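You operate a simulated robot arm through the tools that you are given. There is no shell and no other tool. Be economical: measure what you need, move in short steps, check, and stop when the job is done.

Carry out the task below with a simulated robot arm. There is one attempt and no reset: what you move stays moved.

## Task
Free the beam leg's gear, grease its cog and stow the crank.
Fine: beam lever to FREE before the cap comes up. Brush grease from the purple tub over the beam cog, brush back where it stood, lower the beam cap by its handle, fingers clear, and slide the clip over the crank. Keep clear of the crank's swing; don't drop or tip the tub. Set down upright: grease brush. A coat counts when it lies all over at full strength: go over it till it gets no stronger.

The check looks at the end state, three seconds after you hand in, the way a careful person would. Anything else that was tipped, shoved, dropped, spilled or broken makes it a failure. Lids that push on must go on centred and level and be pressed home; caps that screw on are set level and turned clockwise until they are tight.

## Robot
A 7-joint arm with a two-finger parallel gripper, hanging from a carriage that runs on a rail from [-2277, -6] to [3, 0] (x, y) and turns from -347 to 341 degrees about z. Base frame: it is fixed where the carriage stands at the start and does not move with it; the origin is on the floor, on the carriage's upright axis, x ahead of it, y to its left, z up. Readings come in mm, degrees, newtons and seconds.
With the tool pointing down near the work surface it reaches from about 100 to 620 mm from the robot's upright axis, wherever it stands. Its first joint turns from -166.0 to 166.0 degrees. Places, roughly: beam cap [500, 100, 800]; beam cog [500, 100, 800]; beam lever [500, 0, 700]; beam pad [500, 100, 0]; inner tube [500, 100, 400]. Payload 3.91 kg.
The TCP is the grasp point between the finger pads, 30 mm short of the fingertips. In the tool frame z runs along the fingers and y along their closing line. Largest opening 110 mm; finger width 20, thickness 10; the body of the gripper, 48 by 112 mm, starts 55 mm behind the TCP.
Orientation is that of the tool frame in the base frame, as [roll, pitch, yaw] about the fixed x, y, z axes, in that order (R = Rz(yaw) Ry(pitch) Rx(roll)). With the fingers straight down and closing along the base's y, the tool's x points along the base's -x, its y along +y and its z along -z.

## Interface
- The arm moves only by the tool play_rows. Its argument "deltas" is a list of rows, each an object (a shift or turn left out is 0, a gripper value left out holds the last) with "delta_rot": the turn, a rotation vector about the tool's x, y, z in degrees, a list of three; "dp": the shift along the tool's x, y, z in mm, a list of three; "fingers": the gripper command, from -1 (fully open) to 1 (shut), values between in proportion. In form: [{"delta_rot": [ax, ay, az], "dp": [dx, dy, dz], "fingers": fingers}, ...]. A call has 1 to 12 rows; each row shifts and turns the commanded pose from where the row before left it, along the tool's axes as they then stand. A row lasts 0.2 s, in which the tool goes at most 50 mm and 8.6 degrees; a call with a longer step from one row to the next is refused whole, and so is a gripper value outside its range. Where a pose cannot be reached the arm comes as near as it can. A force on the tool above 90 N (or 10 N above the force at the start of the call, whichever is more), or a blocked arm, ends the call early, and 0.2 s more pass. Each finger travels about 108 mm/s and halts on what it meets, pressing with about 39 N; the grip force reading is that of the motor and also rises with nothing between the fingers. The clock runs only during rows and for 0.2 s after the last one: add rows that do not move to give the fingers time. It gives the time, the measured TCP pose, the force on the tool (base axes), the opening and the grip force at its end, in the units of the frame above (readings bear some noise), with the torque about the TCP (base axes, N m) and any sound that the robot's microphone picked up, and new pictures: "show" is both (left out), scene, wrist or none.
- Cameras (640 x 400 px; columns grow to the right, rows downward): "scene" is now at [273.3, -16.5, 1463.3]; the picture's right is [-0.22, -0.98, 0.00], its down [-0.76, 0.17, -0.63] and it looks along [0.61, -0.14, -0.78] (base axes); focal length 274 px, centre (320, 200). "wrist" rides on the gripper at [72, 17, -103] in the tool frame; the picture's right is [-0.23, 0.97, 0.00], its down [-0.76, -0.18, -0.62] and it looks along [-0.61, -0.14, 0.78] (tool axes); focal length 222 px, centre (320, 200).
- lift_body(by): slides the trunk up (or, below 0, down) by that many mm; the arm and the scene camera ride with it, the base frame stays. It gives what a move gives, with no picture.
- drive_base(legs): drives the robot by 1 to 6 legs, each [ahead, left, turn to the left] in mm, mm and degrees, along the robot's own axes; the way and the turn of a leg run together, so that a leg with both is an arc; at most 1500 mm and 180 degrees a leg. The arm and the cameras ride along, it lands a little off, and it stops where it bumps. It keeps to its track: a leg is cut to what the track allows. It gives what a move gives, and a new picture of the scene camera.
- pan_tilt(pan, tilt): turns the head with the scene camera to pan (to the left, within 155 degrees either way) and tilt (down, from -29 to 69), counted from straight ahead of the robot. It gives what a move gives, and a new picture of the scene camera.
- point_at(camera, pixels): for up to 12 pixels [column, row] of the newest picture of that camera ("zoom" is the newest enlarged one), the place [x, y, z] in the base frame of the surface seen there, good to about 3 mm. It takes no simulated time.
- inspect(camera, box): a new picture of the part [left, top, right, bottom] of that camera's present view, enlarged. It takes no simulated time.
- finish_job(): hands the job in; it is judged then, once.

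Keep the steps short. Do not move on a guess: measure, check each grasp and each placing, and mend mistakes. In all there are 80 turns and 260 pictures (those below and enlarged ones count). Leave the gripper open and the arm clear of the work at the hand-in unless told otherwise, and finish with a single line.

The tools are called after ">>>" as a command line: name --argument value ..., lists and objects as JSON in quotes. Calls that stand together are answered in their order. play_rows: Moves the arm, as the interface text tells. Its arguments: {"type":"object","properties":{"deltas":{"type":"array"},"show":{"type":"string","enum":["both","scene","wrist","none"]}},"required":["deltas"]} The other tools are called the same way: lift_body (by) slides the trunk up or down; drive_base (legs) drives the base; pan_tilt (pan, tilt) turns the head that bears the scene camera; point_at (camera, pixels) gives the place of the surface under pixels of a picture; inspect (camera, box) takes an enlarged picture of a part of a camera's view; finish_job () hands the job in.

At the start:

```text
clock: 0.0
position: [541.5, 41.0, 1232.9]
tcp_rot: [-180.0, 0.0, 180.0]
contact_force: [0.2, 0.0, -0.1]
torque: [-0.03, -0.04, -0.01]
finger_gap: 110.1
finger_force: 0.1
trunk travel left (down, up): [-150.0, 430.0]
robot x, y, heading: [1.1, -2.5, 0.2]
head pan, tilt: [-12.5, 51.0]
```

scene: 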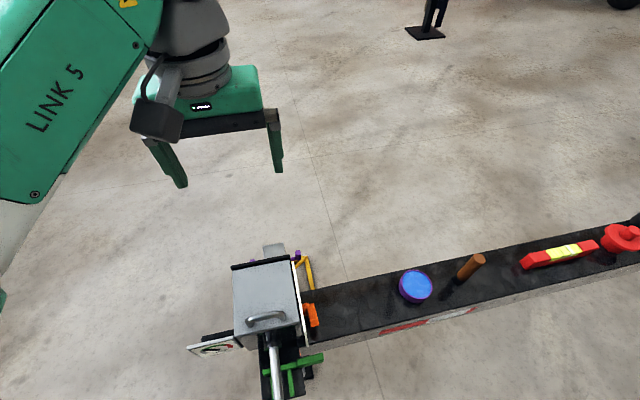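
wrist: 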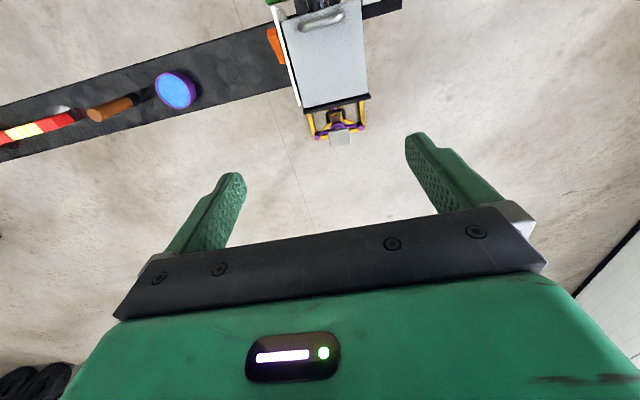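

I see a grey cap box with a handle near (265,295), a tub at (415,285), a brush at (470,268) and more to the right. I'll enlarge these areas.

>>> inspect --camera "scene" --box '[180, 230, 360, 400]'

>>> inspect --camera "scene" --box '[360, 200, 640, 375]'

>>> point_at --camera "scene" --pixels '[[265, 320], [240, 275], [290, 265], [298, 335], [240, 345], [415, 285], [470, 270], [212, 350], [310, 360], [278, 370], [312, 315], [308, 270]]'

```text
2.35 times, centred on (270, 315) of scene
```

zoom: 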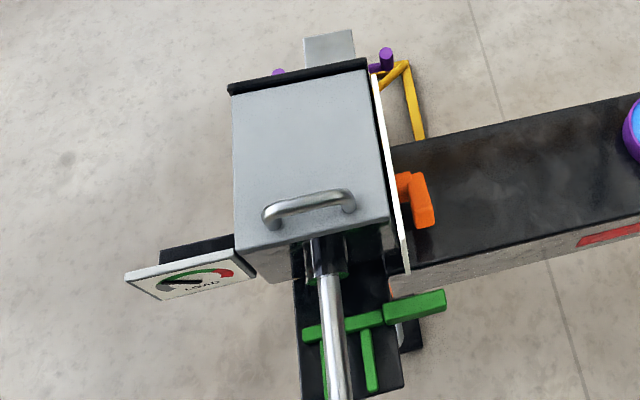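

```text
2.29 times, centred on (500, 288) of scene
```

zoom: 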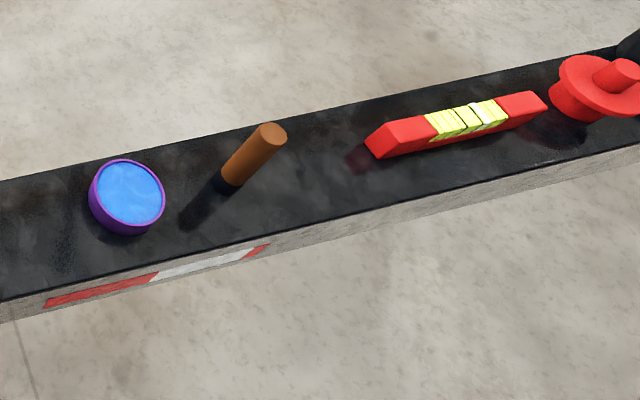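

```text
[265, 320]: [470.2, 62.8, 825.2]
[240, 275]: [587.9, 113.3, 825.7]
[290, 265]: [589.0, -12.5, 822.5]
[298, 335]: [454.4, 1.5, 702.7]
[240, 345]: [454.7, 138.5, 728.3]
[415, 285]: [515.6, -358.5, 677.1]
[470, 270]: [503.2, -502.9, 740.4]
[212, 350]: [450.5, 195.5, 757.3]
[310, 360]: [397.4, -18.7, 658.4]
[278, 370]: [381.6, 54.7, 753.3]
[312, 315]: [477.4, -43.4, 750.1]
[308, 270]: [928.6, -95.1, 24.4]
```

I need a view of the lever, crank and clip from the front, so I'll drive back along the rail and tilt the head.

>>> drive_base --legs '[[-500, 0, 0]]'

>>> pan_tilt --pan -5 --tilt 40

```text
clock: 3.0
position: [18.9, 46.7, 1234.3]
tcp_rot: [-180.0, 0.0, -179.3]
contact_force: [0.4, 0.8, 0.1]
torque: [0.0, 0.01, 0.03]
finger_gap: 109.9
finger_force: 0.0
trunk travel left (down, up): [-150.0, 430.0]
robot x, y, heading: [-519.6, -1.1, 0.6]
head pan, tilt: [-12.5, 51.0]
```

scene: 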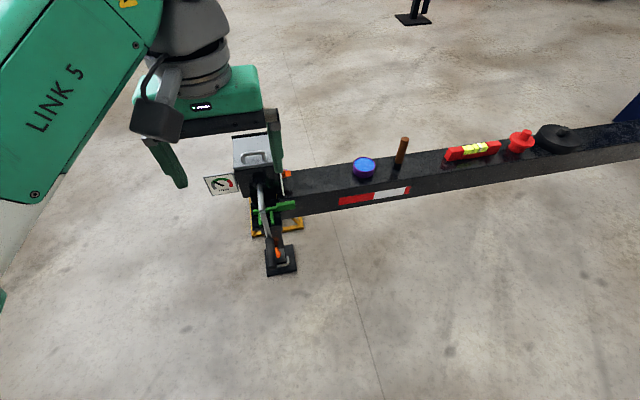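

```text
clock: 3.8
position: [19.0, 46.9, 1233.6]
tcp_rot: [-180.0, 0.1, -179.3]
contact_force: [-0.1, 0.2, -0.6]
torque: [-0.01, 0.02, -0.01]
finger_gap: 110.0
finger_force: 0.1
trunk travel left (down, up): [-150.0, 430.0]
robot x, y, heading: [-521.2, -2.8, 0.9]
head pan, tilt: [-5.0, 40.0]
```

scene: 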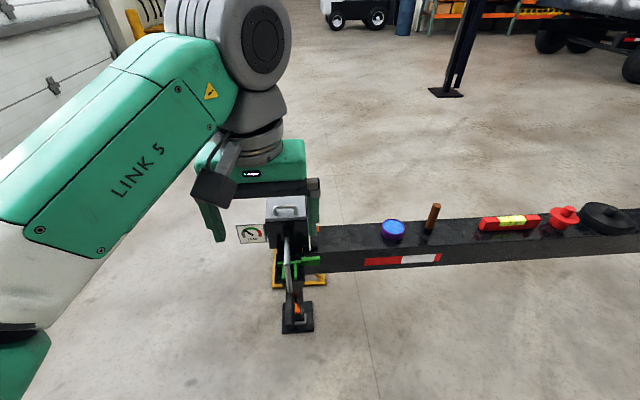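

>>> inspect --camera "scene" --box '[220, 185, 350, 345]'

>>> inspect --camera "scene" --box '[230, 190, 340, 260]'

>>> point_at --camera "scene" --pixels '[[284, 240], [288, 260], [296, 290], [297, 307], [312, 260], [287, 265], [317, 231], [298, 320], [273, 255]]'

```text
2.50 times, centred on (285, 265) of scene
```

zoom: 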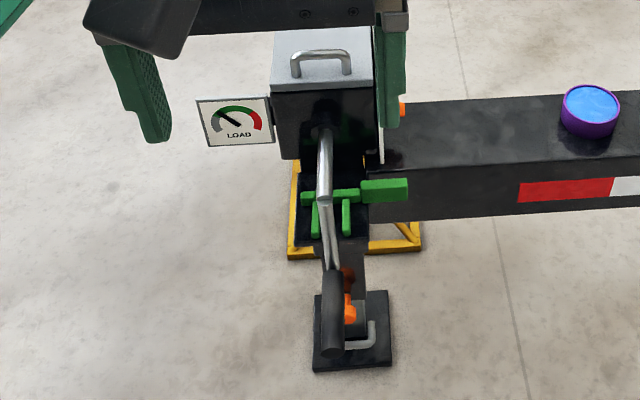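

```text
5.71 times, centred on (285, 225) of scene
```

zoom: 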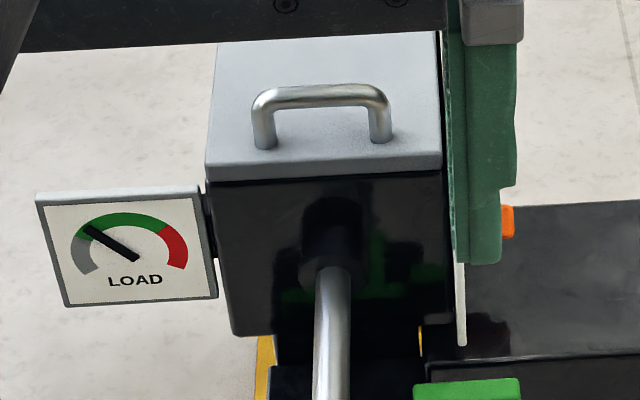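

```text
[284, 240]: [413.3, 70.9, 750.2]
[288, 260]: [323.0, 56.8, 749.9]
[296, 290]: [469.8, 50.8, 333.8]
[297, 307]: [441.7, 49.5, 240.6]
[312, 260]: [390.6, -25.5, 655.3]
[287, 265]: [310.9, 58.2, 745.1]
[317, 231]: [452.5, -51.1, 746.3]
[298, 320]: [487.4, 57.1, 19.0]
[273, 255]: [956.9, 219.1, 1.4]
```

The lever sits on the −y face of the gearbox, behind the white plate, at about [477,−43,750]. I'll drive back and then bring the wrist camera to that side.

>>> drive_base --legs '[[520, 0, -0.9]]'

>>> play_rows --deltas '[{"dp": [0, -50, 0]}, {"dp": [0, -50, 0]}, {"dp": [0, -50, 20]}, {"dp": [0, -50, 30]}, {"dp": [30, -50, 30]}, {"dp": [30, -50, 30]}, {"delta_rot": [0, 0, -8.5], "dp": [0, 0, 40]}, {"delta_rot": [0, 0, -8.5], "dp": [0, 0, 40]}, {"delta_rot": [0, 0, -8.5], "dp": [0, 0, 40]}, {"delta_rot": [0, 0, -8.5], "dp": [0, 0, 40]}, {"delta_rot": [0, 0, -8.5]}, {"delta_rot": [0, 0, -8.5]}]' --show "wrist"

>>> play_rows --deltas '[{"delta_rot": [0, 0, -8.5]}, {"delta_rot": [0, 0, -8.5]}, {"delta_rot": [0, 0, -8.5]}, {"delta_rot": [0, 0, -8.5]}, {"delta_rot": [0, 0, -5]}]' --show "both"

```text
clock: 6.8
position: [536.9, 36.1, 1232.9]
tcp_rot: [180.0, 0.0, 179.6]
contact_force: [0.8, 0.4, -0.7]
torque: [-0.02, -0.02, -0.04]
finger_gap: 110.0
finger_force: 0.0
trunk travel left (down, up): [-150.0, 430.0]
robot x, y, heading: [-3.6, 1.2, -0.6]
head pan, tilt: [-5.0, 40.0]
```

scene: 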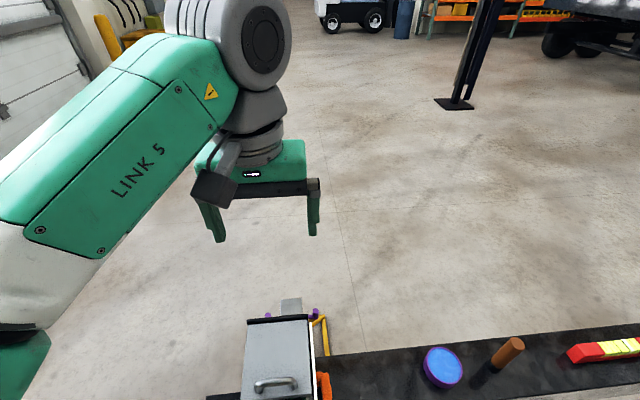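

```text
refused: row 3 steps farther than a row can; nothing moved
```

```text
clock: 8.0
position: [537.3, 36.1, 1232.6]
tcp_rot: [180.0, 0.0, -141.5]
contact_force: [0.1, -0.1, 0.9]
torque: [0.01, -0.01, -0.01]
finger_gap: 110.0
finger_force: 0.1
trunk travel left (down, up): [-150.0, 430.0]
robot x, y, heading: [-4.6, -2.8, -0.7]
head pan, tilt: [-5.0, 40.0]
```

scene: 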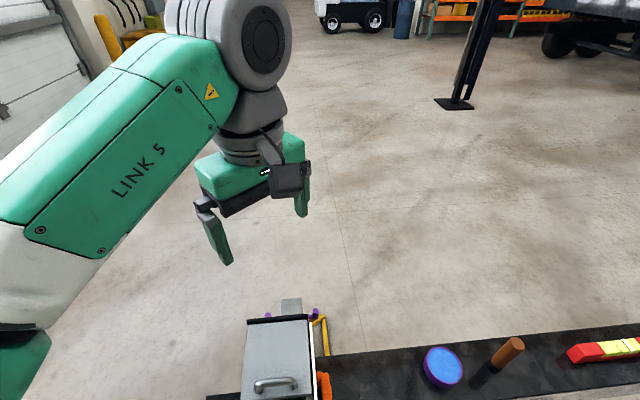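
wrist: 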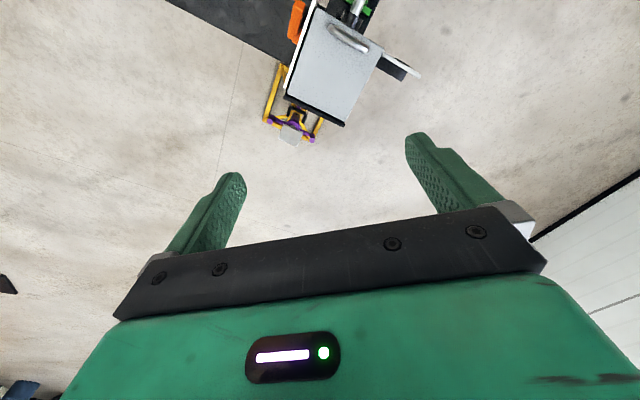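

Rotation works (yaw −141.5°). I'll finish turning to −90° and shift toward −y.

>>> play_rows --deltas '[{"delta_rot": [0, 0, -8.58]}, {"delta_rot": [0, 0, -8.58]}, {"delta_rot": [0, 0, -8.58]}, {"delta_rot": [0, 0, -8.58]}, {"delta_rot": [0, 0, -8.58]}, {"delta_rot": [0, 0, -8.58]}, {"dp": [42, 12, 20]}, {"dp": [42, 12, 20]}, {"dp": [42, 12, 20]}, {"dp": [42, 12, 20]}, {"dp": [42, 12, 20]}, {"dp": [42, 12, 20]}]' --show "both"

```text
clock: 10.6
position: [464.4, -215.1, 1112.9]
tcp_rot: [179.9, -0.2, -90.0]
contact_force: [0.9, 0.3, 0.2]
torque: [-0.02, 0.01, 0.03]
finger_gap: 110.2
finger_force: 0.0
trunk travel left (down, up): [-150.0, 430.0]
robot x, y, heading: [-2.9, 3.4, -0.5]
head pan, tilt: [-5.0, 40.0]
```

scene: 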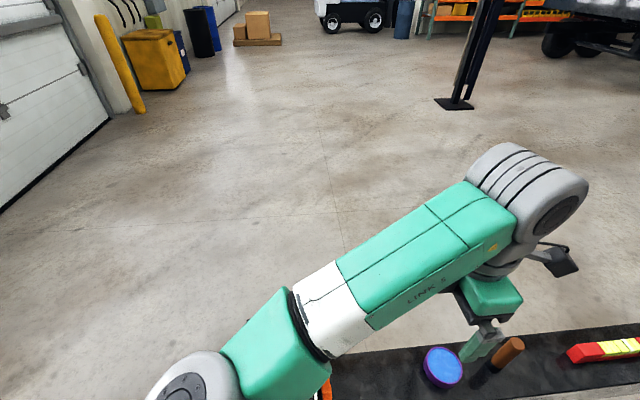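
wrist: 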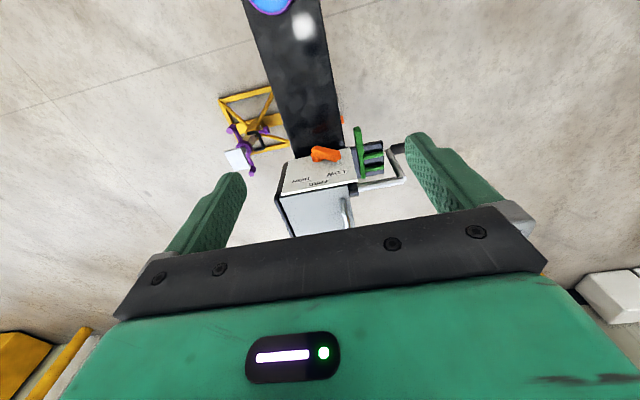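

The wrist image is upside down and shows the lever plate near (320,170). I'll enlarge it.

>>> inspect --camera "wrist" --box '[200, 70, 420, 240]'

>>> inspect --camera "wrist" --box '[270, 130, 420, 220]'

>>> point_at --camera "zoom" --pixels '[[180, 120], [210, 110], [260, 95], [290, 100], [240, 240], [110, 220], [360, 150], [380, 60], [400, 160], [500, 240], [460, 120], [440, 120]]'

```text
2.35 times, centred on (310, 155) of wrist
```

zoom: 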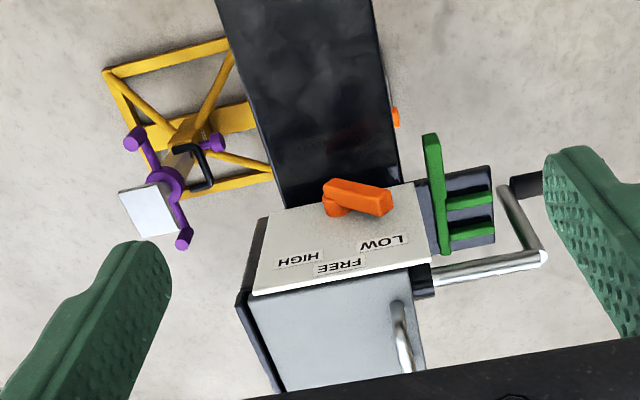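

```text
4.27 times, centred on (345, 175) of wrist
```

zoom: 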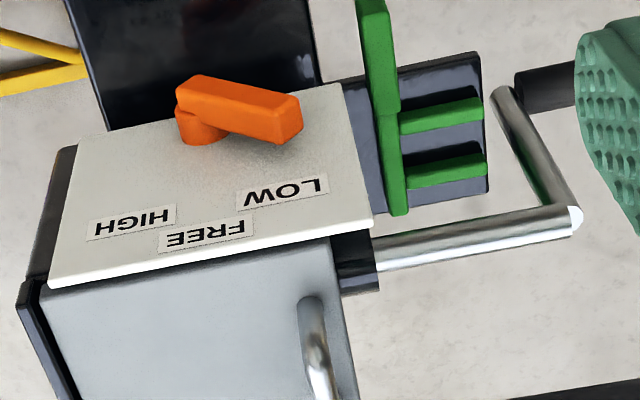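

```text
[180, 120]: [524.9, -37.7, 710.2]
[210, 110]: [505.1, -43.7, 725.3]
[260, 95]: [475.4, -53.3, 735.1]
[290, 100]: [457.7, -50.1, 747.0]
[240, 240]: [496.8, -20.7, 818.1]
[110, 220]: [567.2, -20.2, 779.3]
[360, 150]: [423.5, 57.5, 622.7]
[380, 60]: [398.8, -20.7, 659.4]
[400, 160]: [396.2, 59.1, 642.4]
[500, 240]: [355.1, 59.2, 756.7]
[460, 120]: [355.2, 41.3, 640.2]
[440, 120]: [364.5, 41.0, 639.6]
```

The lever points to LOW, toward −x and up; FREE is in the middle. I'll measure the lever, pivot and labels on the current zoom.

>>> point_at --camera "zoom" --pixels '[[205, 235], [130, 222], [282, 192], [182, 95], [202, 78], [300, 100], [272, 140], [298, 128], [195, 140], [60, 280], [372, 222], [335, 90]]'

>>> inspect --camera "wrist" --box '[300, 140, 350, 180]'

```text
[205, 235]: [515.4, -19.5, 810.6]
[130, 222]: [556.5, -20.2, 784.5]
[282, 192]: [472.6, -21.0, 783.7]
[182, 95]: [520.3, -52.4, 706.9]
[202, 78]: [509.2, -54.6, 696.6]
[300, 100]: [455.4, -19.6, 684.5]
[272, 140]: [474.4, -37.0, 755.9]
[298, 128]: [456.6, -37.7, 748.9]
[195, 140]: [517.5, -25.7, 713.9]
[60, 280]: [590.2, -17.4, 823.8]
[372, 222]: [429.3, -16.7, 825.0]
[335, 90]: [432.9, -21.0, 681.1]
```

```text
10.00 times, centred on (325, 160) of wrist
```

zoom: 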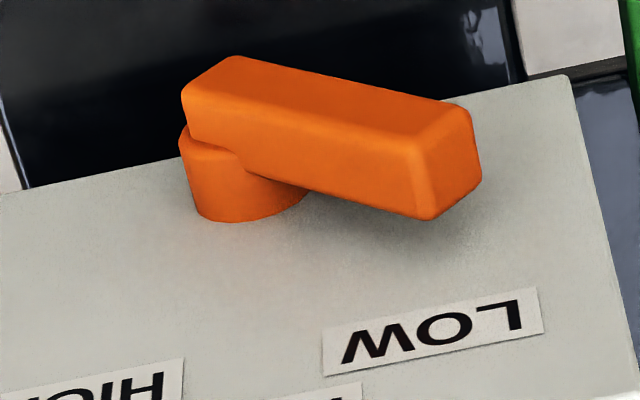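

>>> point_at --camera "zoom" --pixels '[[185, 90], [235, 60], [193, 140], [408, 140], [468, 112], [420, 165], [475, 150], [430, 215], [300, 105], [220, 190], [240, 215], [300, 195]]'

```text
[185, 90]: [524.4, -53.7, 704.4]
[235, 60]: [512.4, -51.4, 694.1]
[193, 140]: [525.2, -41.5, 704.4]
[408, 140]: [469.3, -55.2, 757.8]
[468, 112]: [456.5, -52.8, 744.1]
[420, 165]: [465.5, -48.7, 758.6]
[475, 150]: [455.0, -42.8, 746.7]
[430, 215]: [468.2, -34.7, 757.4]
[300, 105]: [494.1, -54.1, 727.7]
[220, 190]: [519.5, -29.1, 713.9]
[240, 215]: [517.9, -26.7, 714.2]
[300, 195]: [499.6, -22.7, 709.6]
```

The lever bar runs from about (518,699) to its tip at (462,751), so FREE is vertical with the pivot near x≈514. I'll straddle it from above with open fingers and square it upright by closing. First I'll move above it.

>>> play_rows --deltas '[{"dp": [-42, -9, 0]}, {"dp": [-42, -9, 0]}, {"dp": [-42, -9, 0]}, {"dp": [-41, -8.6, 0]}, {"dp": [0, 0, 48]}, {"dp": [0, 0, 48]}, {"dp": [0, 0, 48]}, {"dp": [0, 0, 48]}, {"dp": [0, 0, 48]}, {"dp": [0, 0, 20]}]' --show "both"

```text
clock: 12.8
position: [501.1, -48.5, 854.2]
tcp_rot: [-180.0, 0.1, -90.1]
contact_force: [1.5, -0.3, -0.2]
torque: [-0.01, 0.0, -0.04]
finger_gap: 110.1
finger_force: 0.2
trunk travel left (down, up): [-150.0, 430.0]
robot x, y, heading: [-5.0, 0.9, -0.4]
head pan, tilt: [-5.0, 40.0]
```

scene: 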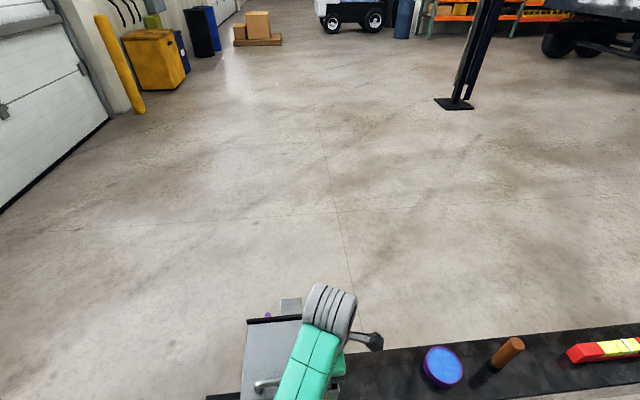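
wrist: 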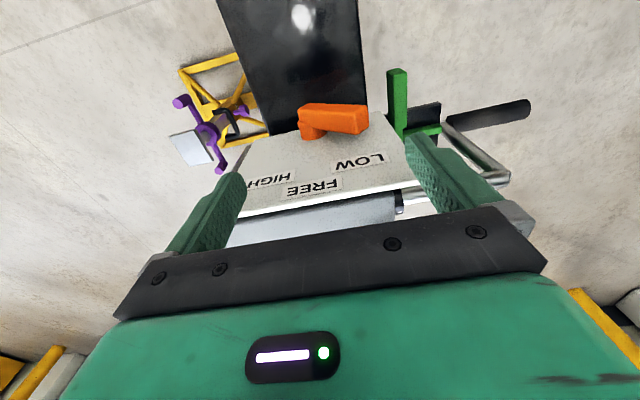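

Fingers straddle the lever well. I'll descend to z≈757.

>>> play_rows --deltas '[{"dp": [0, 0, 33]}, {"dp": [0, 0, 33]}, {"dp": [0, 0, 30]}]' --show "wrist"

```text
clock: 13.8
position: [502.9, -48.6, 764.8]
tcp_rot: [-179.4, 0.2, -90.0]
contact_force: [-16.8, -1.0, 36.2]
torque: [1.26, -0.39, 0.55]
finger_gap: 110.1
finger_force: 0.1
trunk travel left (down, up): [-150.0, 430.0]
robot x, y, heading: [-9.7, 1.5, -0.4]
head pan, tilt: [-5.0, 40.0]
stopped in row 3: the force on the tool passed its limit at 97 N (the readings are from after the stop); the commanded pose is now the measured one
```

wrist: 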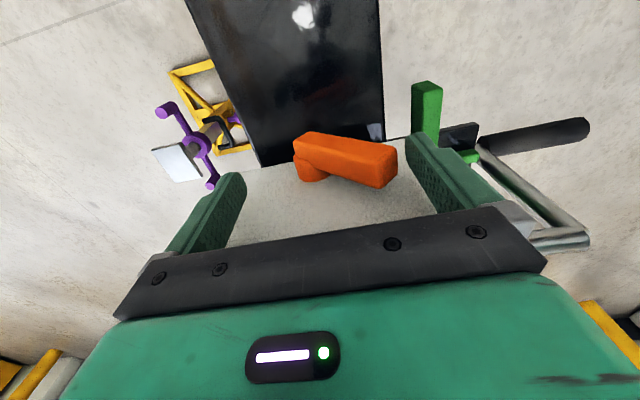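

Something touched (97 N). I'll back up 15 mm and look with the scene camera.

>>> play_rows --deltas '[{"dp": [0, 0, -15]}, {}]' --show "none"

>>> pan_tilt --pan -5 --tilt 65

```text
clock: 14.4
position: [503.3, -49.0, 777.9]
tcp_rot: [-179.6, 0.1, -90.1]
contact_force: [-0.1, 0.0, 0.4]
torque: [-0.02, -0.02, 0.0]
finger_gap: 109.9
finger_force: 0.2
trunk travel left (down, up): [-150.0, 430.0]
robot x, y, heading: [-8.5, -2.2, -0.5]
head pan, tilt: [-5.0, 40.0]
```

```text
clock: 15.2
position: [502.3, -47.9, 777.9]
tcp_rot: [-179.5, 0.2, -90.0]
contact_force: [-0.8, -0.5, 0.5]
torque: [0.02, -0.01, 0.01]
finger_gap: 109.8
finger_force: 0.0
trunk travel left (down, up): [-150.0, 430.0]
robot x, y, heading: [-6.6, -1.4, -0.6]
head pan, tilt: [-5.0, 65.0]
```

scene: 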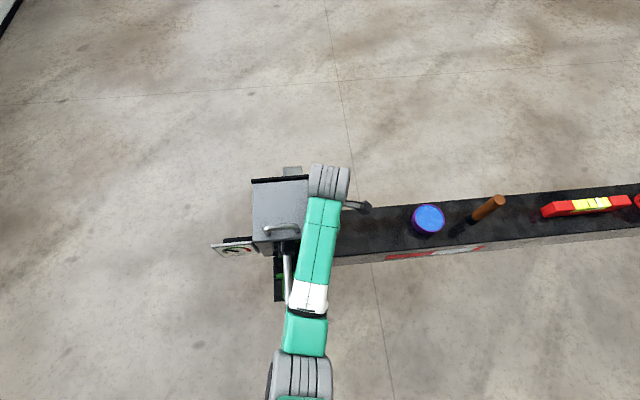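

The torque says the gripper body met the top edge of the plate (z≈822). I'll tilt the gripper 20° so the body leans away from the plate, then descend again.

>>> play_rows --deltas '[{"delta_rot": [0, -6.7, 0]}, {"delta_rot": [0, -6.7, 0]}, {"delta_rot": [0, -6.6, 0]}, {"dp": [6.4, 0, 11.5]}, {"dp": [6.3, 0, 11.5]}]' --show "wrist"

```text
clock: 16.4
position: [502.1, -51.3, 753.4]
tcp_rot: [-179.6, 20.3, -89.9]
contact_force: [-0.5, -0.2, 0.9]
torque: [0.05, 0.0, -0.01]
finger_gap: 110.1
finger_force: 0.1
trunk travel left (down, up): [-150.0, 430.0]
robot x, y, heading: [-6.3, -1.9, -0.7]
head pan, tilt: [-5.0, 65.0]
```

wrist: 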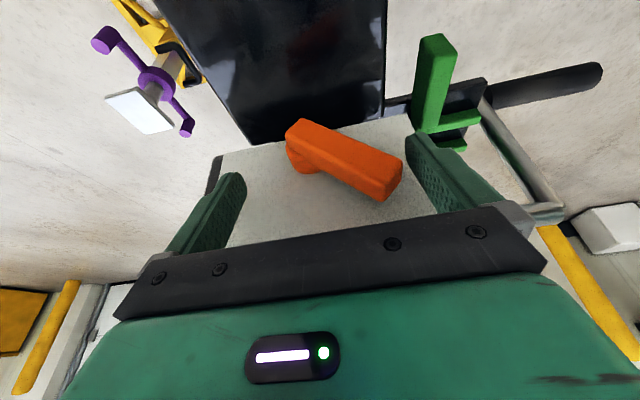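

Clear now. I'll close gradually while moving +x 12 mm to bring the lever upright.

>>> play_rows --deltas '[{"dp": [0, -4, 0], "fingers": -0.8}, {"dp": [0, -4, 0], "fingers": -0.6}, {"dp": [0, -4, 0], "fingers": -0.4}, {"fingers": -0.2}, {"fingers": 0.0}, {"fingers": 0.2}, {"fingers": 0.35}, {"fingers": 0.5}, {}]' --show "wrist"

```text
clock: 18.4
position: [515.5, -50.9, 754.7]
tcp_rot: [-179.5, 20.0, -89.9]
contact_force: [-0.9, -0.2, 0.2]
torque: [-0.02, 0.04, 0.01]
finger_gap: 27.3
finger_force: 0.1
trunk travel left (down, up): [-150.0, 430.0]
robot x, y, heading: [-4.0, 1.9, -0.4]
head pan, tilt: [-5.0, 65.0]
```

wrist: 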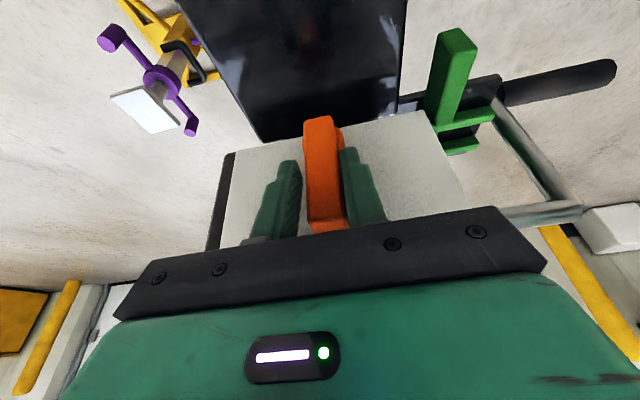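

Lever is nearly upright. I'll squeeze a little more.

>>> play_rows --deltas '[{"fingers": 0.6}, {"fingers": 0.66}, {"fingers": 0.7}, {}]' --show "wrist"

>>> inspect --camera "wrist" --box '[220, 90, 480, 250]'

>>> point_at --camera "wrist" --pixels '[[307, 122], [330, 120], [307, 205], [340, 205]]'

```text
clock: 19.4
position: [513.4, -52.0, 751.3]
tcp_rot: [-179.7, 20.0, -89.9]
contact_force: [-11.0, -0.1, 3.9]
torque: [0.05, 0.59, 0.58]
finger_gap: 21.8
finger_force: 45.0
trunk travel left (down, up): [-150.0, 430.0]
robot x, y, heading: [-6.9, 0.6, -0.6]
head pan, tilt: [-5.0, 65.0]
```

wrist: 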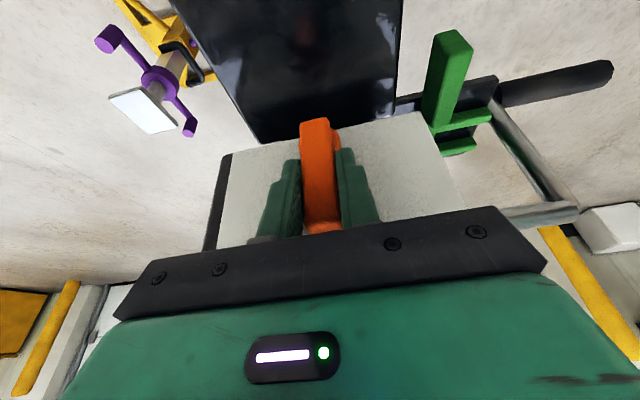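

```text
2.46 times, centred on (350, 170) of wrist
```

zoom: 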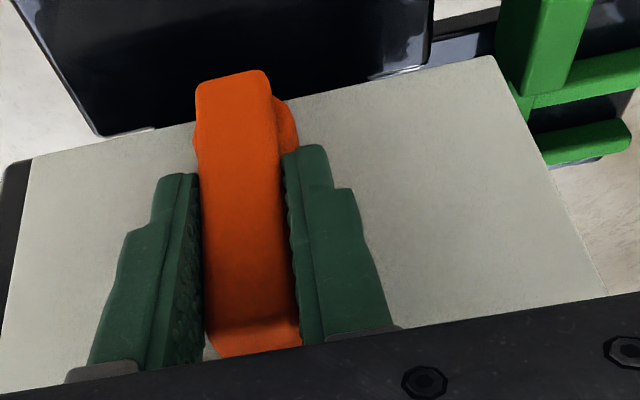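

```text
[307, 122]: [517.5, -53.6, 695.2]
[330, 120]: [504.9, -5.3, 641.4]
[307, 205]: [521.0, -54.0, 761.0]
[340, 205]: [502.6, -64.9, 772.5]
```

Lever is gripped and looks upright. I'll release and check where it rests.

>>> play_rows --deltas '[{"fingers": 0.3}, {"fingers": -0.1}, {"fingers": -0.3}, {"dp": [-8, 0, -25]}, {"dp": [-10, 0, -40]}]' --show "wrist"

>>> inspect --camera "wrist" --box '[200, 70, 480, 240]'

>>> point_at --camera "zoom" --pixels '[[240, 130], [280, 130], [235, 200], [280, 200]]'

```text
clock: 20.6
position: [514.8, -57.4, 821.5]
tcp_rot: [-179.6, 20.0, -89.8]
contact_force: [0.0, 0.0, -0.8]
torque: [-0.05, 0.03, 0.0]
finger_gap: 71.4
finger_force: 0.1
trunk travel left (down, up): [-150.0, 430.0]
robot x, y, heading: [-2.5, 1.5, -0.4]
head pan, tilt: [-5.0, 65.0]
```

wrist: 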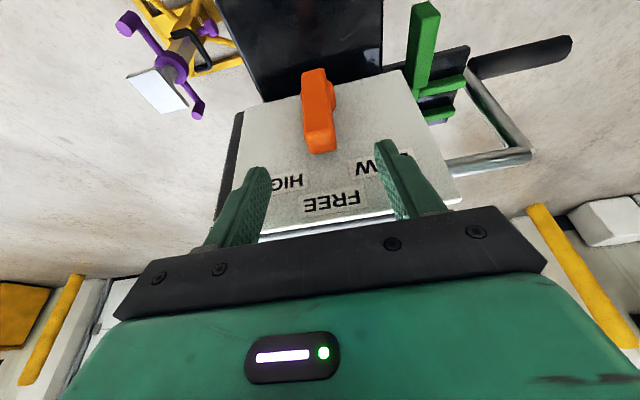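

```text
2.29 times, centred on (340, 155) of wrist
```

zoom: 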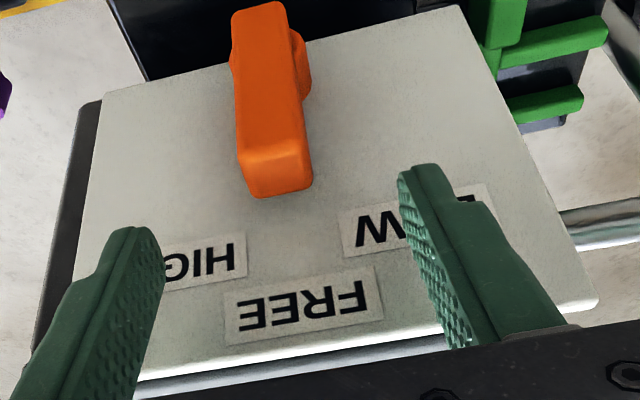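

```text
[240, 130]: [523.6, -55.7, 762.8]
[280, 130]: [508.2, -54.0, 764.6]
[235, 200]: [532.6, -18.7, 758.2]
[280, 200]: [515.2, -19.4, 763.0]
```

>>> point_at --camera "zoom" --pixels '[[238, 25], [240, 60], [244, 140], [278, 20], [290, 80], [298, 130], [260, 40], [265, 130], [300, 320], [400, 20], [195, 262]]'

```text
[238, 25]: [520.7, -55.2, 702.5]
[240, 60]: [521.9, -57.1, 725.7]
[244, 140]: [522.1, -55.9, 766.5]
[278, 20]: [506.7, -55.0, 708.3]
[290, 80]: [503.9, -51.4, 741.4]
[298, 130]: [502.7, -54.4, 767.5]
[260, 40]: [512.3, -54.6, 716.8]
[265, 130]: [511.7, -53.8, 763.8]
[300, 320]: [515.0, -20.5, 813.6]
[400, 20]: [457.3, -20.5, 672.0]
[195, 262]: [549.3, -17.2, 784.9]
```

The lever is vertical at FREE. Next is the cap handle. I'll rise, un-tilt, and move above the handle to measure it.

>>> play_rows --deltas '[{"dp": [0, 0, -45], "fingers": -0.3}, {"dp": [0, 0, -45], "delta_rot": [0, 6.7, 0]}, {"dp": [0, 0, -45], "delta_rot": [0, 6.7, 0]}, {"dp": [0, 0, -20], "delta_rot": [0, 6.6, 0]}, {"dp": [-40, 12, 0]}, {"dp": [-40, 12, 0]}, {"dp": [-40, 12, 0]}, {"dp": [-40, 10, 0]}]' --show "both"

```text
clock: 22.4
position: [468.4, 55.6, 968.9]
tcp_rot: [-179.5, 0.2, -90.1]
contact_force: [-0.1, -0.8, -0.1]
torque: [0.01, 0.0, -0.01]
finger_gap: 71.2
finger_force: 0.0
trunk travel left (down, up): [-150.0, 430.0]
robot x, y, heading: [-10.7, 2.0, -0.5]
head pan, tilt: [-5.0, 65.0]
```

scene: 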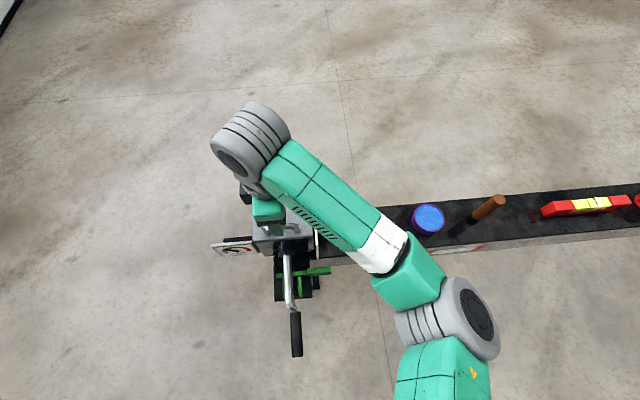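
wrist: 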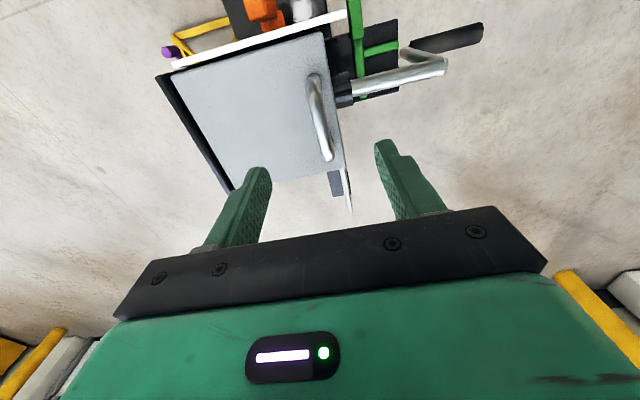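

>>> inspect --camera "wrist" --box '[140, 0, 460, 220]'

>>> point_at --camera "wrist" --pixels '[[311, 95], [319, 120], [326, 150], [316, 75], [331, 157], [160, 78], [232, 185], [323, 35], [340, 170], [398, 78], [445, 65], [480, 35]]'

>>> inspect --camera "scene" --box '[250, 220, 370, 370]'

>>> point_at --camera "scene" --pixels '[[287, 250], [290, 295], [297, 318], [297, 350], [320, 270], [283, 290]]'

```text
1.82 times, centred on (300, 110) of wrist
```

zoom: 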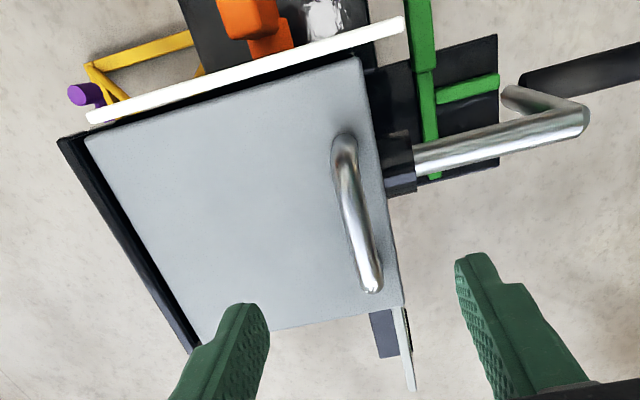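

```text
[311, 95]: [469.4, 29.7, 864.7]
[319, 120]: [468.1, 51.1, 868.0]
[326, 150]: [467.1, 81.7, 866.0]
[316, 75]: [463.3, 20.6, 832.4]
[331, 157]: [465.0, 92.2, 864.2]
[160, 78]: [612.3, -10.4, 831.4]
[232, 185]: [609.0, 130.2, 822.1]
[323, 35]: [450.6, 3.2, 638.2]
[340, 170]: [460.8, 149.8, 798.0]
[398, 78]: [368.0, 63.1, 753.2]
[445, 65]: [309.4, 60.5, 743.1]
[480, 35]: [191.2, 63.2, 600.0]
```

```text
2.67 times, centred on (310, 295) of scene
```

zoom: 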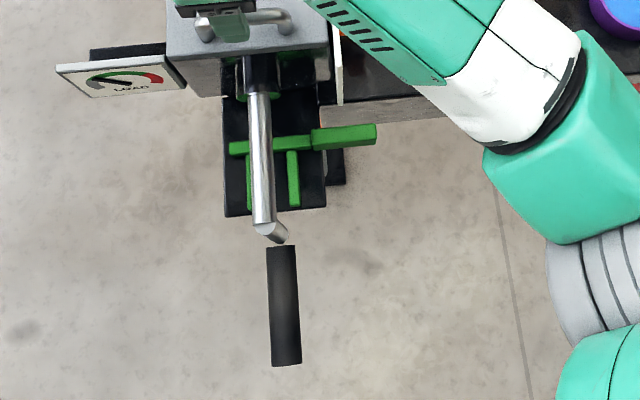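

```text
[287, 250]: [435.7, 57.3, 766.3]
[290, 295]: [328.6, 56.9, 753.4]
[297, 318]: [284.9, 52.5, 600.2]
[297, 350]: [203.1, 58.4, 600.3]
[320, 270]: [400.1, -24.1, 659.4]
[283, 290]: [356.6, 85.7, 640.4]
```

Handle bar runs along y at about (468, 22–92, 862), and the hinge is along x≈605, z≈822. I'll tilt the gripper 25° back, narrow it to 30 mm, and come down over the bar.

>>> play_rows --deltas '[{"delta_rot": [8.33, 0, 0], "fingers": 0.2}, {"delta_rot": [8.33, 0, 0], "fingers": 0.45}, {"delta_rot": [8.34, 0, 0]}, {"dp": [0, 22, 40]}, {"dp": [0, 10, 30]}]' --show "wrist"

>>> inspect --camera "wrist" --box '[180, 60, 460, 230]'

```text
clock: 23.8
position: [465.0, 59.9, 898.8]
tcp_rot: [-153.6, 0.4, -89.8]
contact_force: [-26.1, -3.6, 53.2]
torque: [0.13, 0.83, 0.22]
finger_gap: 30.0
finger_force: 0.1
trunk travel left (down, up): [-150.0, 430.0]
robot x, y, heading: [-5.0, -0.9, -0.5]
head pan, tilt: [-5.0, 65.0]
stopped in row 5: the force on the tool passed its limit at 96 N (the readings are from after the stop); the commanded pose is now the measured one
```

wrist: 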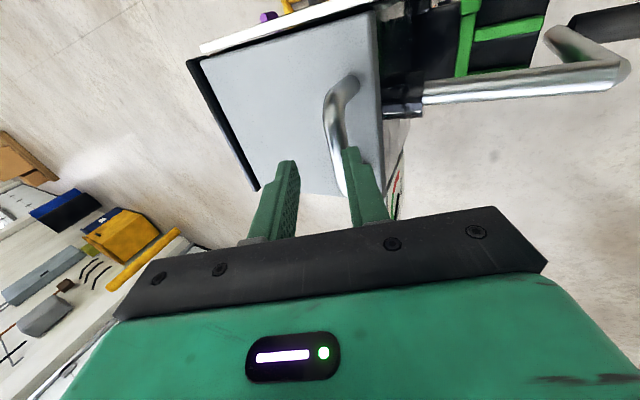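

```text
2.29 times, centred on (320, 145) of wrist
```

zoom: 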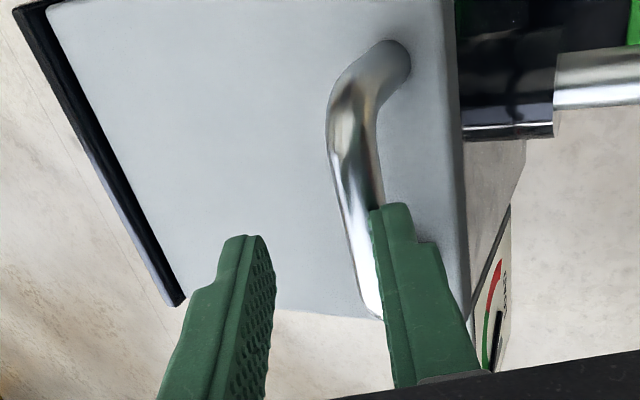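

The −x fingertip landed on top of the bar, because I was about 13 mm off along the tilted line. I'll back off, shift and check.

>>> play_rows --deltas '[{"dp": [0, 0, -15]}, {"dp": [0, 13, 0]}, {}]' --show "wrist"

>>> point_at --camera "wrist" --pixels '[[328, 105], [332, 130], [338, 165], [262, 60], [375, 100]]'

```text
clock: 24.6
position: [446.9, 60.3, 903.8]
tcp_rot: [-153.9, 0.4, -90.0]
contact_force: [0.1, -0.2, -0.9]
torque: [0.01, -0.02, -0.04]
finger_gap: 30.1
finger_force: 0.0
trunk travel left (down, up): [-150.0, 430.0]
robot x, y, heading: [-6.0, 0.1, -0.4]
head pan, tilt: [-5.0, 65.0]
```

wrist: 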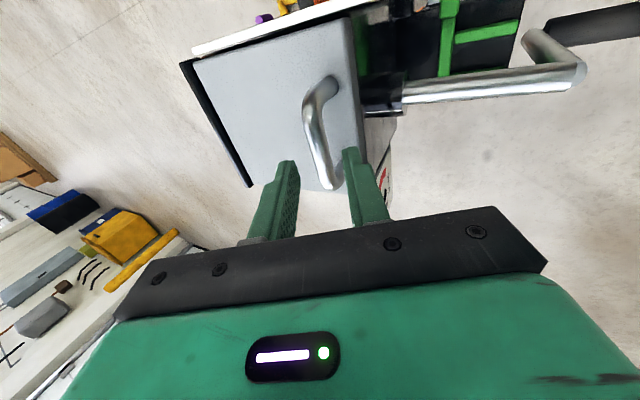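

```text
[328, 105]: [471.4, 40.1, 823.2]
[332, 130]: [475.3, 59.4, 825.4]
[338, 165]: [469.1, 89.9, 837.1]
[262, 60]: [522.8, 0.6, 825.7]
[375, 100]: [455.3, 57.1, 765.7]
```

Bar is now between the fingers. I'll advance along the tool axis in small steps.

>>> play_rows --deltas '[{"dp": [0, 0, 13]}, {"dp": [0, 0, 13]}, {"dp": [0, 0, 13]}]' --show "wrist"

>>> inspect --camera "wrist" --box '[180, 60, 460, 230]'

```text
clock: 25.4
position: [465.5, 60.6, 868.4]
tcp_rot: [-153.8, 0.3, -89.9]
contact_force: [-0.2, 0.0, 0.0]
torque: [-0.02, -0.02, 0.03]
finger_gap: 30.6
finger_force: 0.0
trunk travel left (down, up): [-150.0, 430.0]
robot x, y, heading: [-8.0, 1.5, -0.5]
head pan, tilt: [-5.0, 65.0]
```

wrist: 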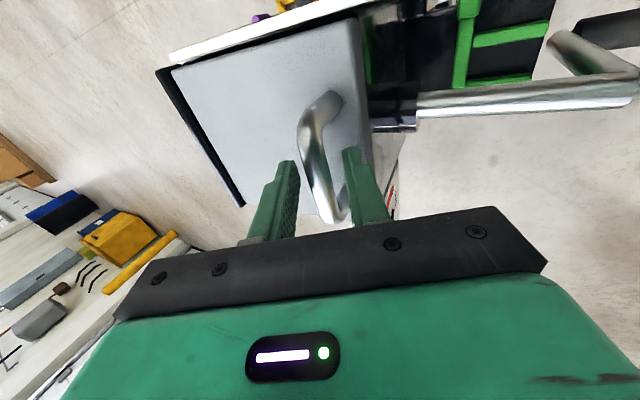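

```text
2.29 times, centred on (320, 145) of wrist
```

zoom: 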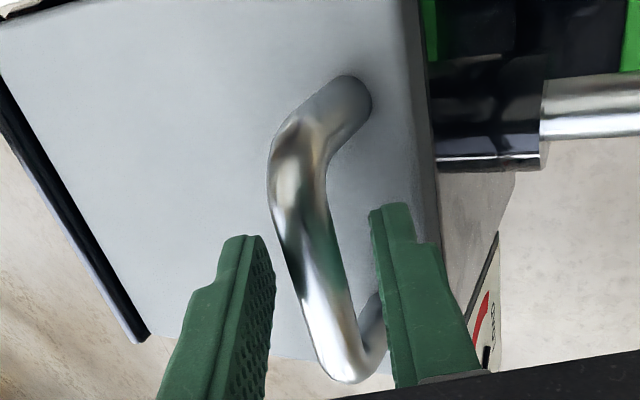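

Bar is centred between the pads. I'll close on it.

>>> play_rows --deltas '[{"fingers": 0.65}, {"fingers": 0.8}, {"fingers": 0.9}, {}]' --show "none"

```text
clock: 26.4
position: [463.8, 59.8, 868.5]
tcp_rot: [-153.8, 0.3, -89.9]
contact_force: [-1.6, 0.7, -2.0]
torque: [0.14, 0.08, -0.22]
finger_gap: 13.4
finger_force: 45.0
trunk travel left (down, up): [-150.0, 430.0]
robot x, y, heading: [-7.1, 1.5, -0.7]
head pan, tilt: [-5.0, 65.0]
```

Held (13.4 mm, 45 N). I'll lift along the hinge arc, 6° per row, starting with three rows.

>>> play_rows --deltas '[{"dp": [0, -11.5, -9.9], "delta_rot": [-6, 0, 0]}, {"dp": [0, -11.5, -9.9], "delta_rot": [-6, 0, 0]}, {"dp": [0, -11.5, -9.9], "delta_rot": [-6, 0, 0]}]' --show "wrist"

```text
clock: 27.2
position: [484.9, 60.2, 908.4]
tcp_rot: [-171.9, 0.3, -89.8]
contact_force: [-3.9, 2.3, 1.5]
torque: [-1.04, -0.03, -0.46]
finger_gap: 13.1
finger_force: 44.5
trunk travel left (down, up): [-150.0, 430.0]
robot x, y, heading: [-6.8, -0.1, -0.6]
head pan, tilt: [-5.0, 65.0]
```

wrist: 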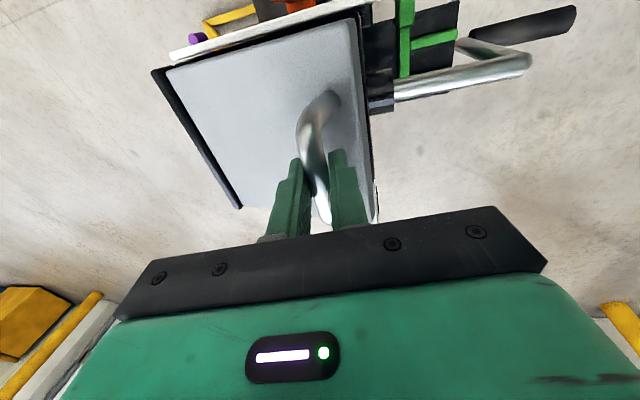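

Cap is lifting with low forces. I'll continue 36°.

>>> play_rows --deltas '[{"dp": [0, -11.5, -9.9], "delta_rot": [-6, 0, 0]}, {"dp": [0, -11.5, -9.9], "delta_rot": [-6, 0, 0]}, {"dp": [0, -11.5, -9.9], "delta_rot": [-6, 0, 0]}, {"dp": [0, -11.5, -9.9], "delta_rot": [-6, 0, 0]}, {"dp": [0, -11.5, -9.9], "delta_rot": [-6, 0, 0]}, {"dp": [0, -11.5, -9.9], "delta_rot": [-6, 0, 0]}]' --show "both"

```text
clock: 28.6
position: [562.0, 59.7, 961.6]
tcp_rot: [152.2, 0.1, -89.7]
contact_force: [-27.1, 1.0, 60.7]
torque: [-1.44, 0.35, 0.17]
finger_gap: 13.2
finger_force: 44.7
trunk travel left (down, up): [-150.0, 430.0]
robot x, y, heading: [-2.6, -0.5, -0.3]
head pan, tilt: [-5.0, 65.0]
```

scene: 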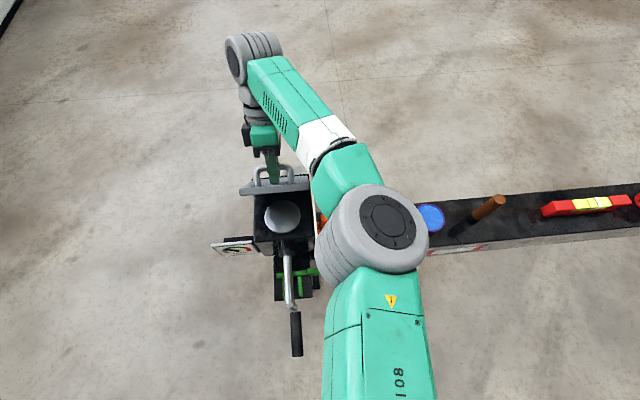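
wrist: 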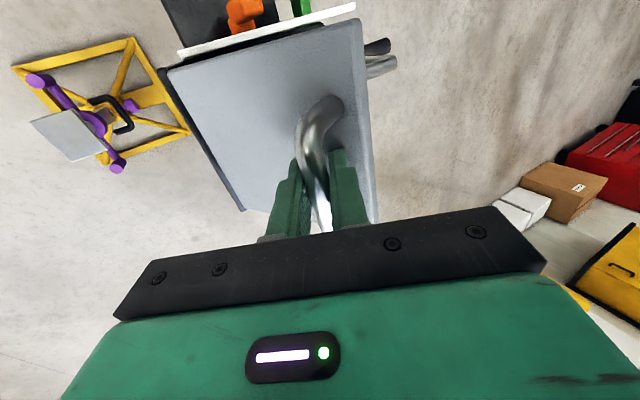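

Radial force has built up (60 N inward), so the hinge is about 6 mm farther than I assumed. I'll relieve it, then continue while turning the tool back so the bar pivots in the pads.

>>> play_rows --deltas '[{"dp": [0, 1.4, -4.9]}, {"dp": [0, -11.8, -10.3], "delta_rot": [7, 0, 0]}, {"dp": [0, -11.4, -6.7], "delta_rot": [7, 0, 0]}, {"dp": [0, -12.4, -3.9]}]' --show "scene"

```text
clock: 29.6
position: [602.7, 61.3, 967.9]
tcp_rot: [166.3, 0.3, -89.9]
contact_force: [0.9, 2.6, -0.8]
torque: [-0.8, -0.04, -0.44]
finger_gap: 13.1
finger_force: 44.3
trunk travel left (down, up): [-150.0, 430.0]
robot x, y, heading: [-7.2, 2.3, -0.3]
head pan, tilt: [-5.0, 65.0]
```

scene: 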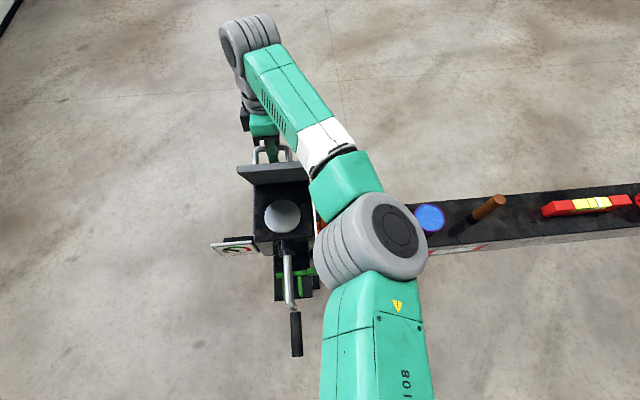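

Cap is at about 70° with forces near zero. I'll continue to about 90°.

>>> play_rows --deltas '[{"dp": [0, -12.4, -4], "delta_rot": [7, 0, 0]}, {"dp": [0, -13.1, -0.1], "delta_rot": [6.7, 0, 0]}, {"dp": [0, -13, 2.6]}, {"dp": [0, -12.5, 3.7]}]' --show "scene"

```text
clock: 30.6
position: [643.7, 61.2, 957.5]
tcp_rot: [178.9, 0.3, -89.8]
contact_force: [-72.2, -2.1, 30.5]
torque: [0.0, -0.15, -0.46]
finger_gap: 41.8
finger_force: 37.2
trunk travel left (down, up): [-150.0, 430.0]
robot x, y, heading: [-8.0, -0.2, -0.8]
head pan, tilt: [-5.0, 65.0]
```

scene: 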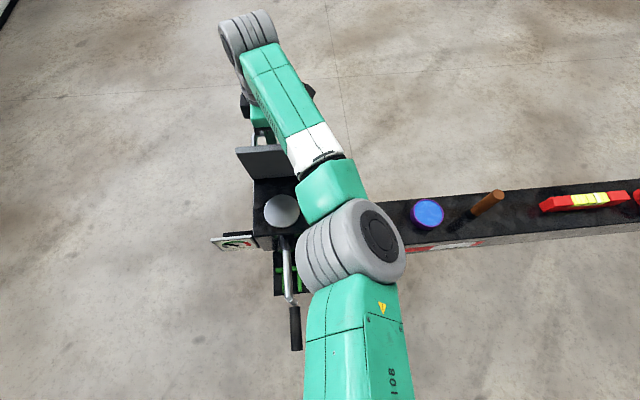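

The fingers were forced open (41.8 mm) and force is −72 N in x, so the cap has probably hit its stop. I'll ease back and look.

>>> play_rows --deltas '[{"dp": [0, 6, 0]}, {"dp": [0, 6, 0]}, {}]' --show "both"

>>> inspect --camera "scene" --box '[210, 80, 350, 240]'

```text
clock: 31.4
position: [636.9, 60.0, 959.2]
tcp_rot: [179.3, 0.1, -89.8]
contact_force: [-46.1, -3.2, 12.1]
torque: [-0.22, -0.38, -0.37]
finger_gap: 28.6
finger_force: 23.2
trunk travel left (down, up): [-150.0, 430.0]
robot x, y, heading: [-6.5, 0.4, -0.5]
head pan, tilt: [-5.0, 65.0]
```

scene: 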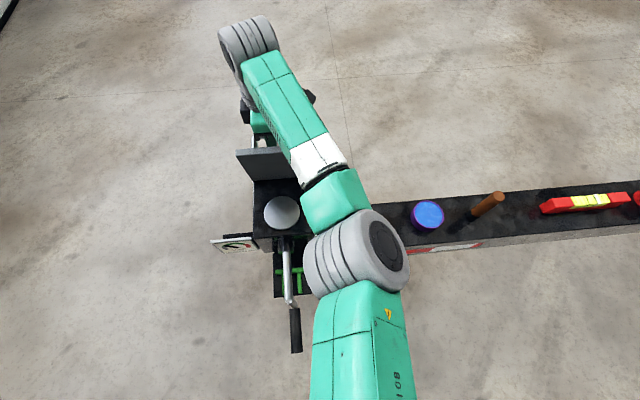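
wrist: 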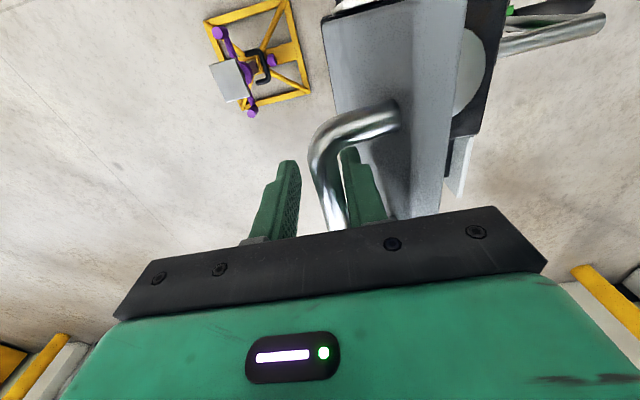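

```text
2.50 times, centred on (280, 160) of scene
```

zoom: 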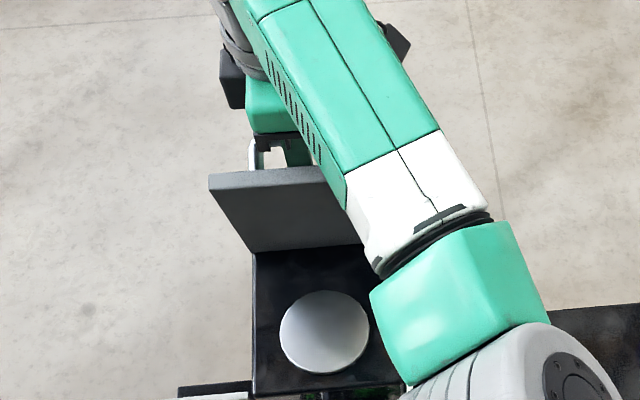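

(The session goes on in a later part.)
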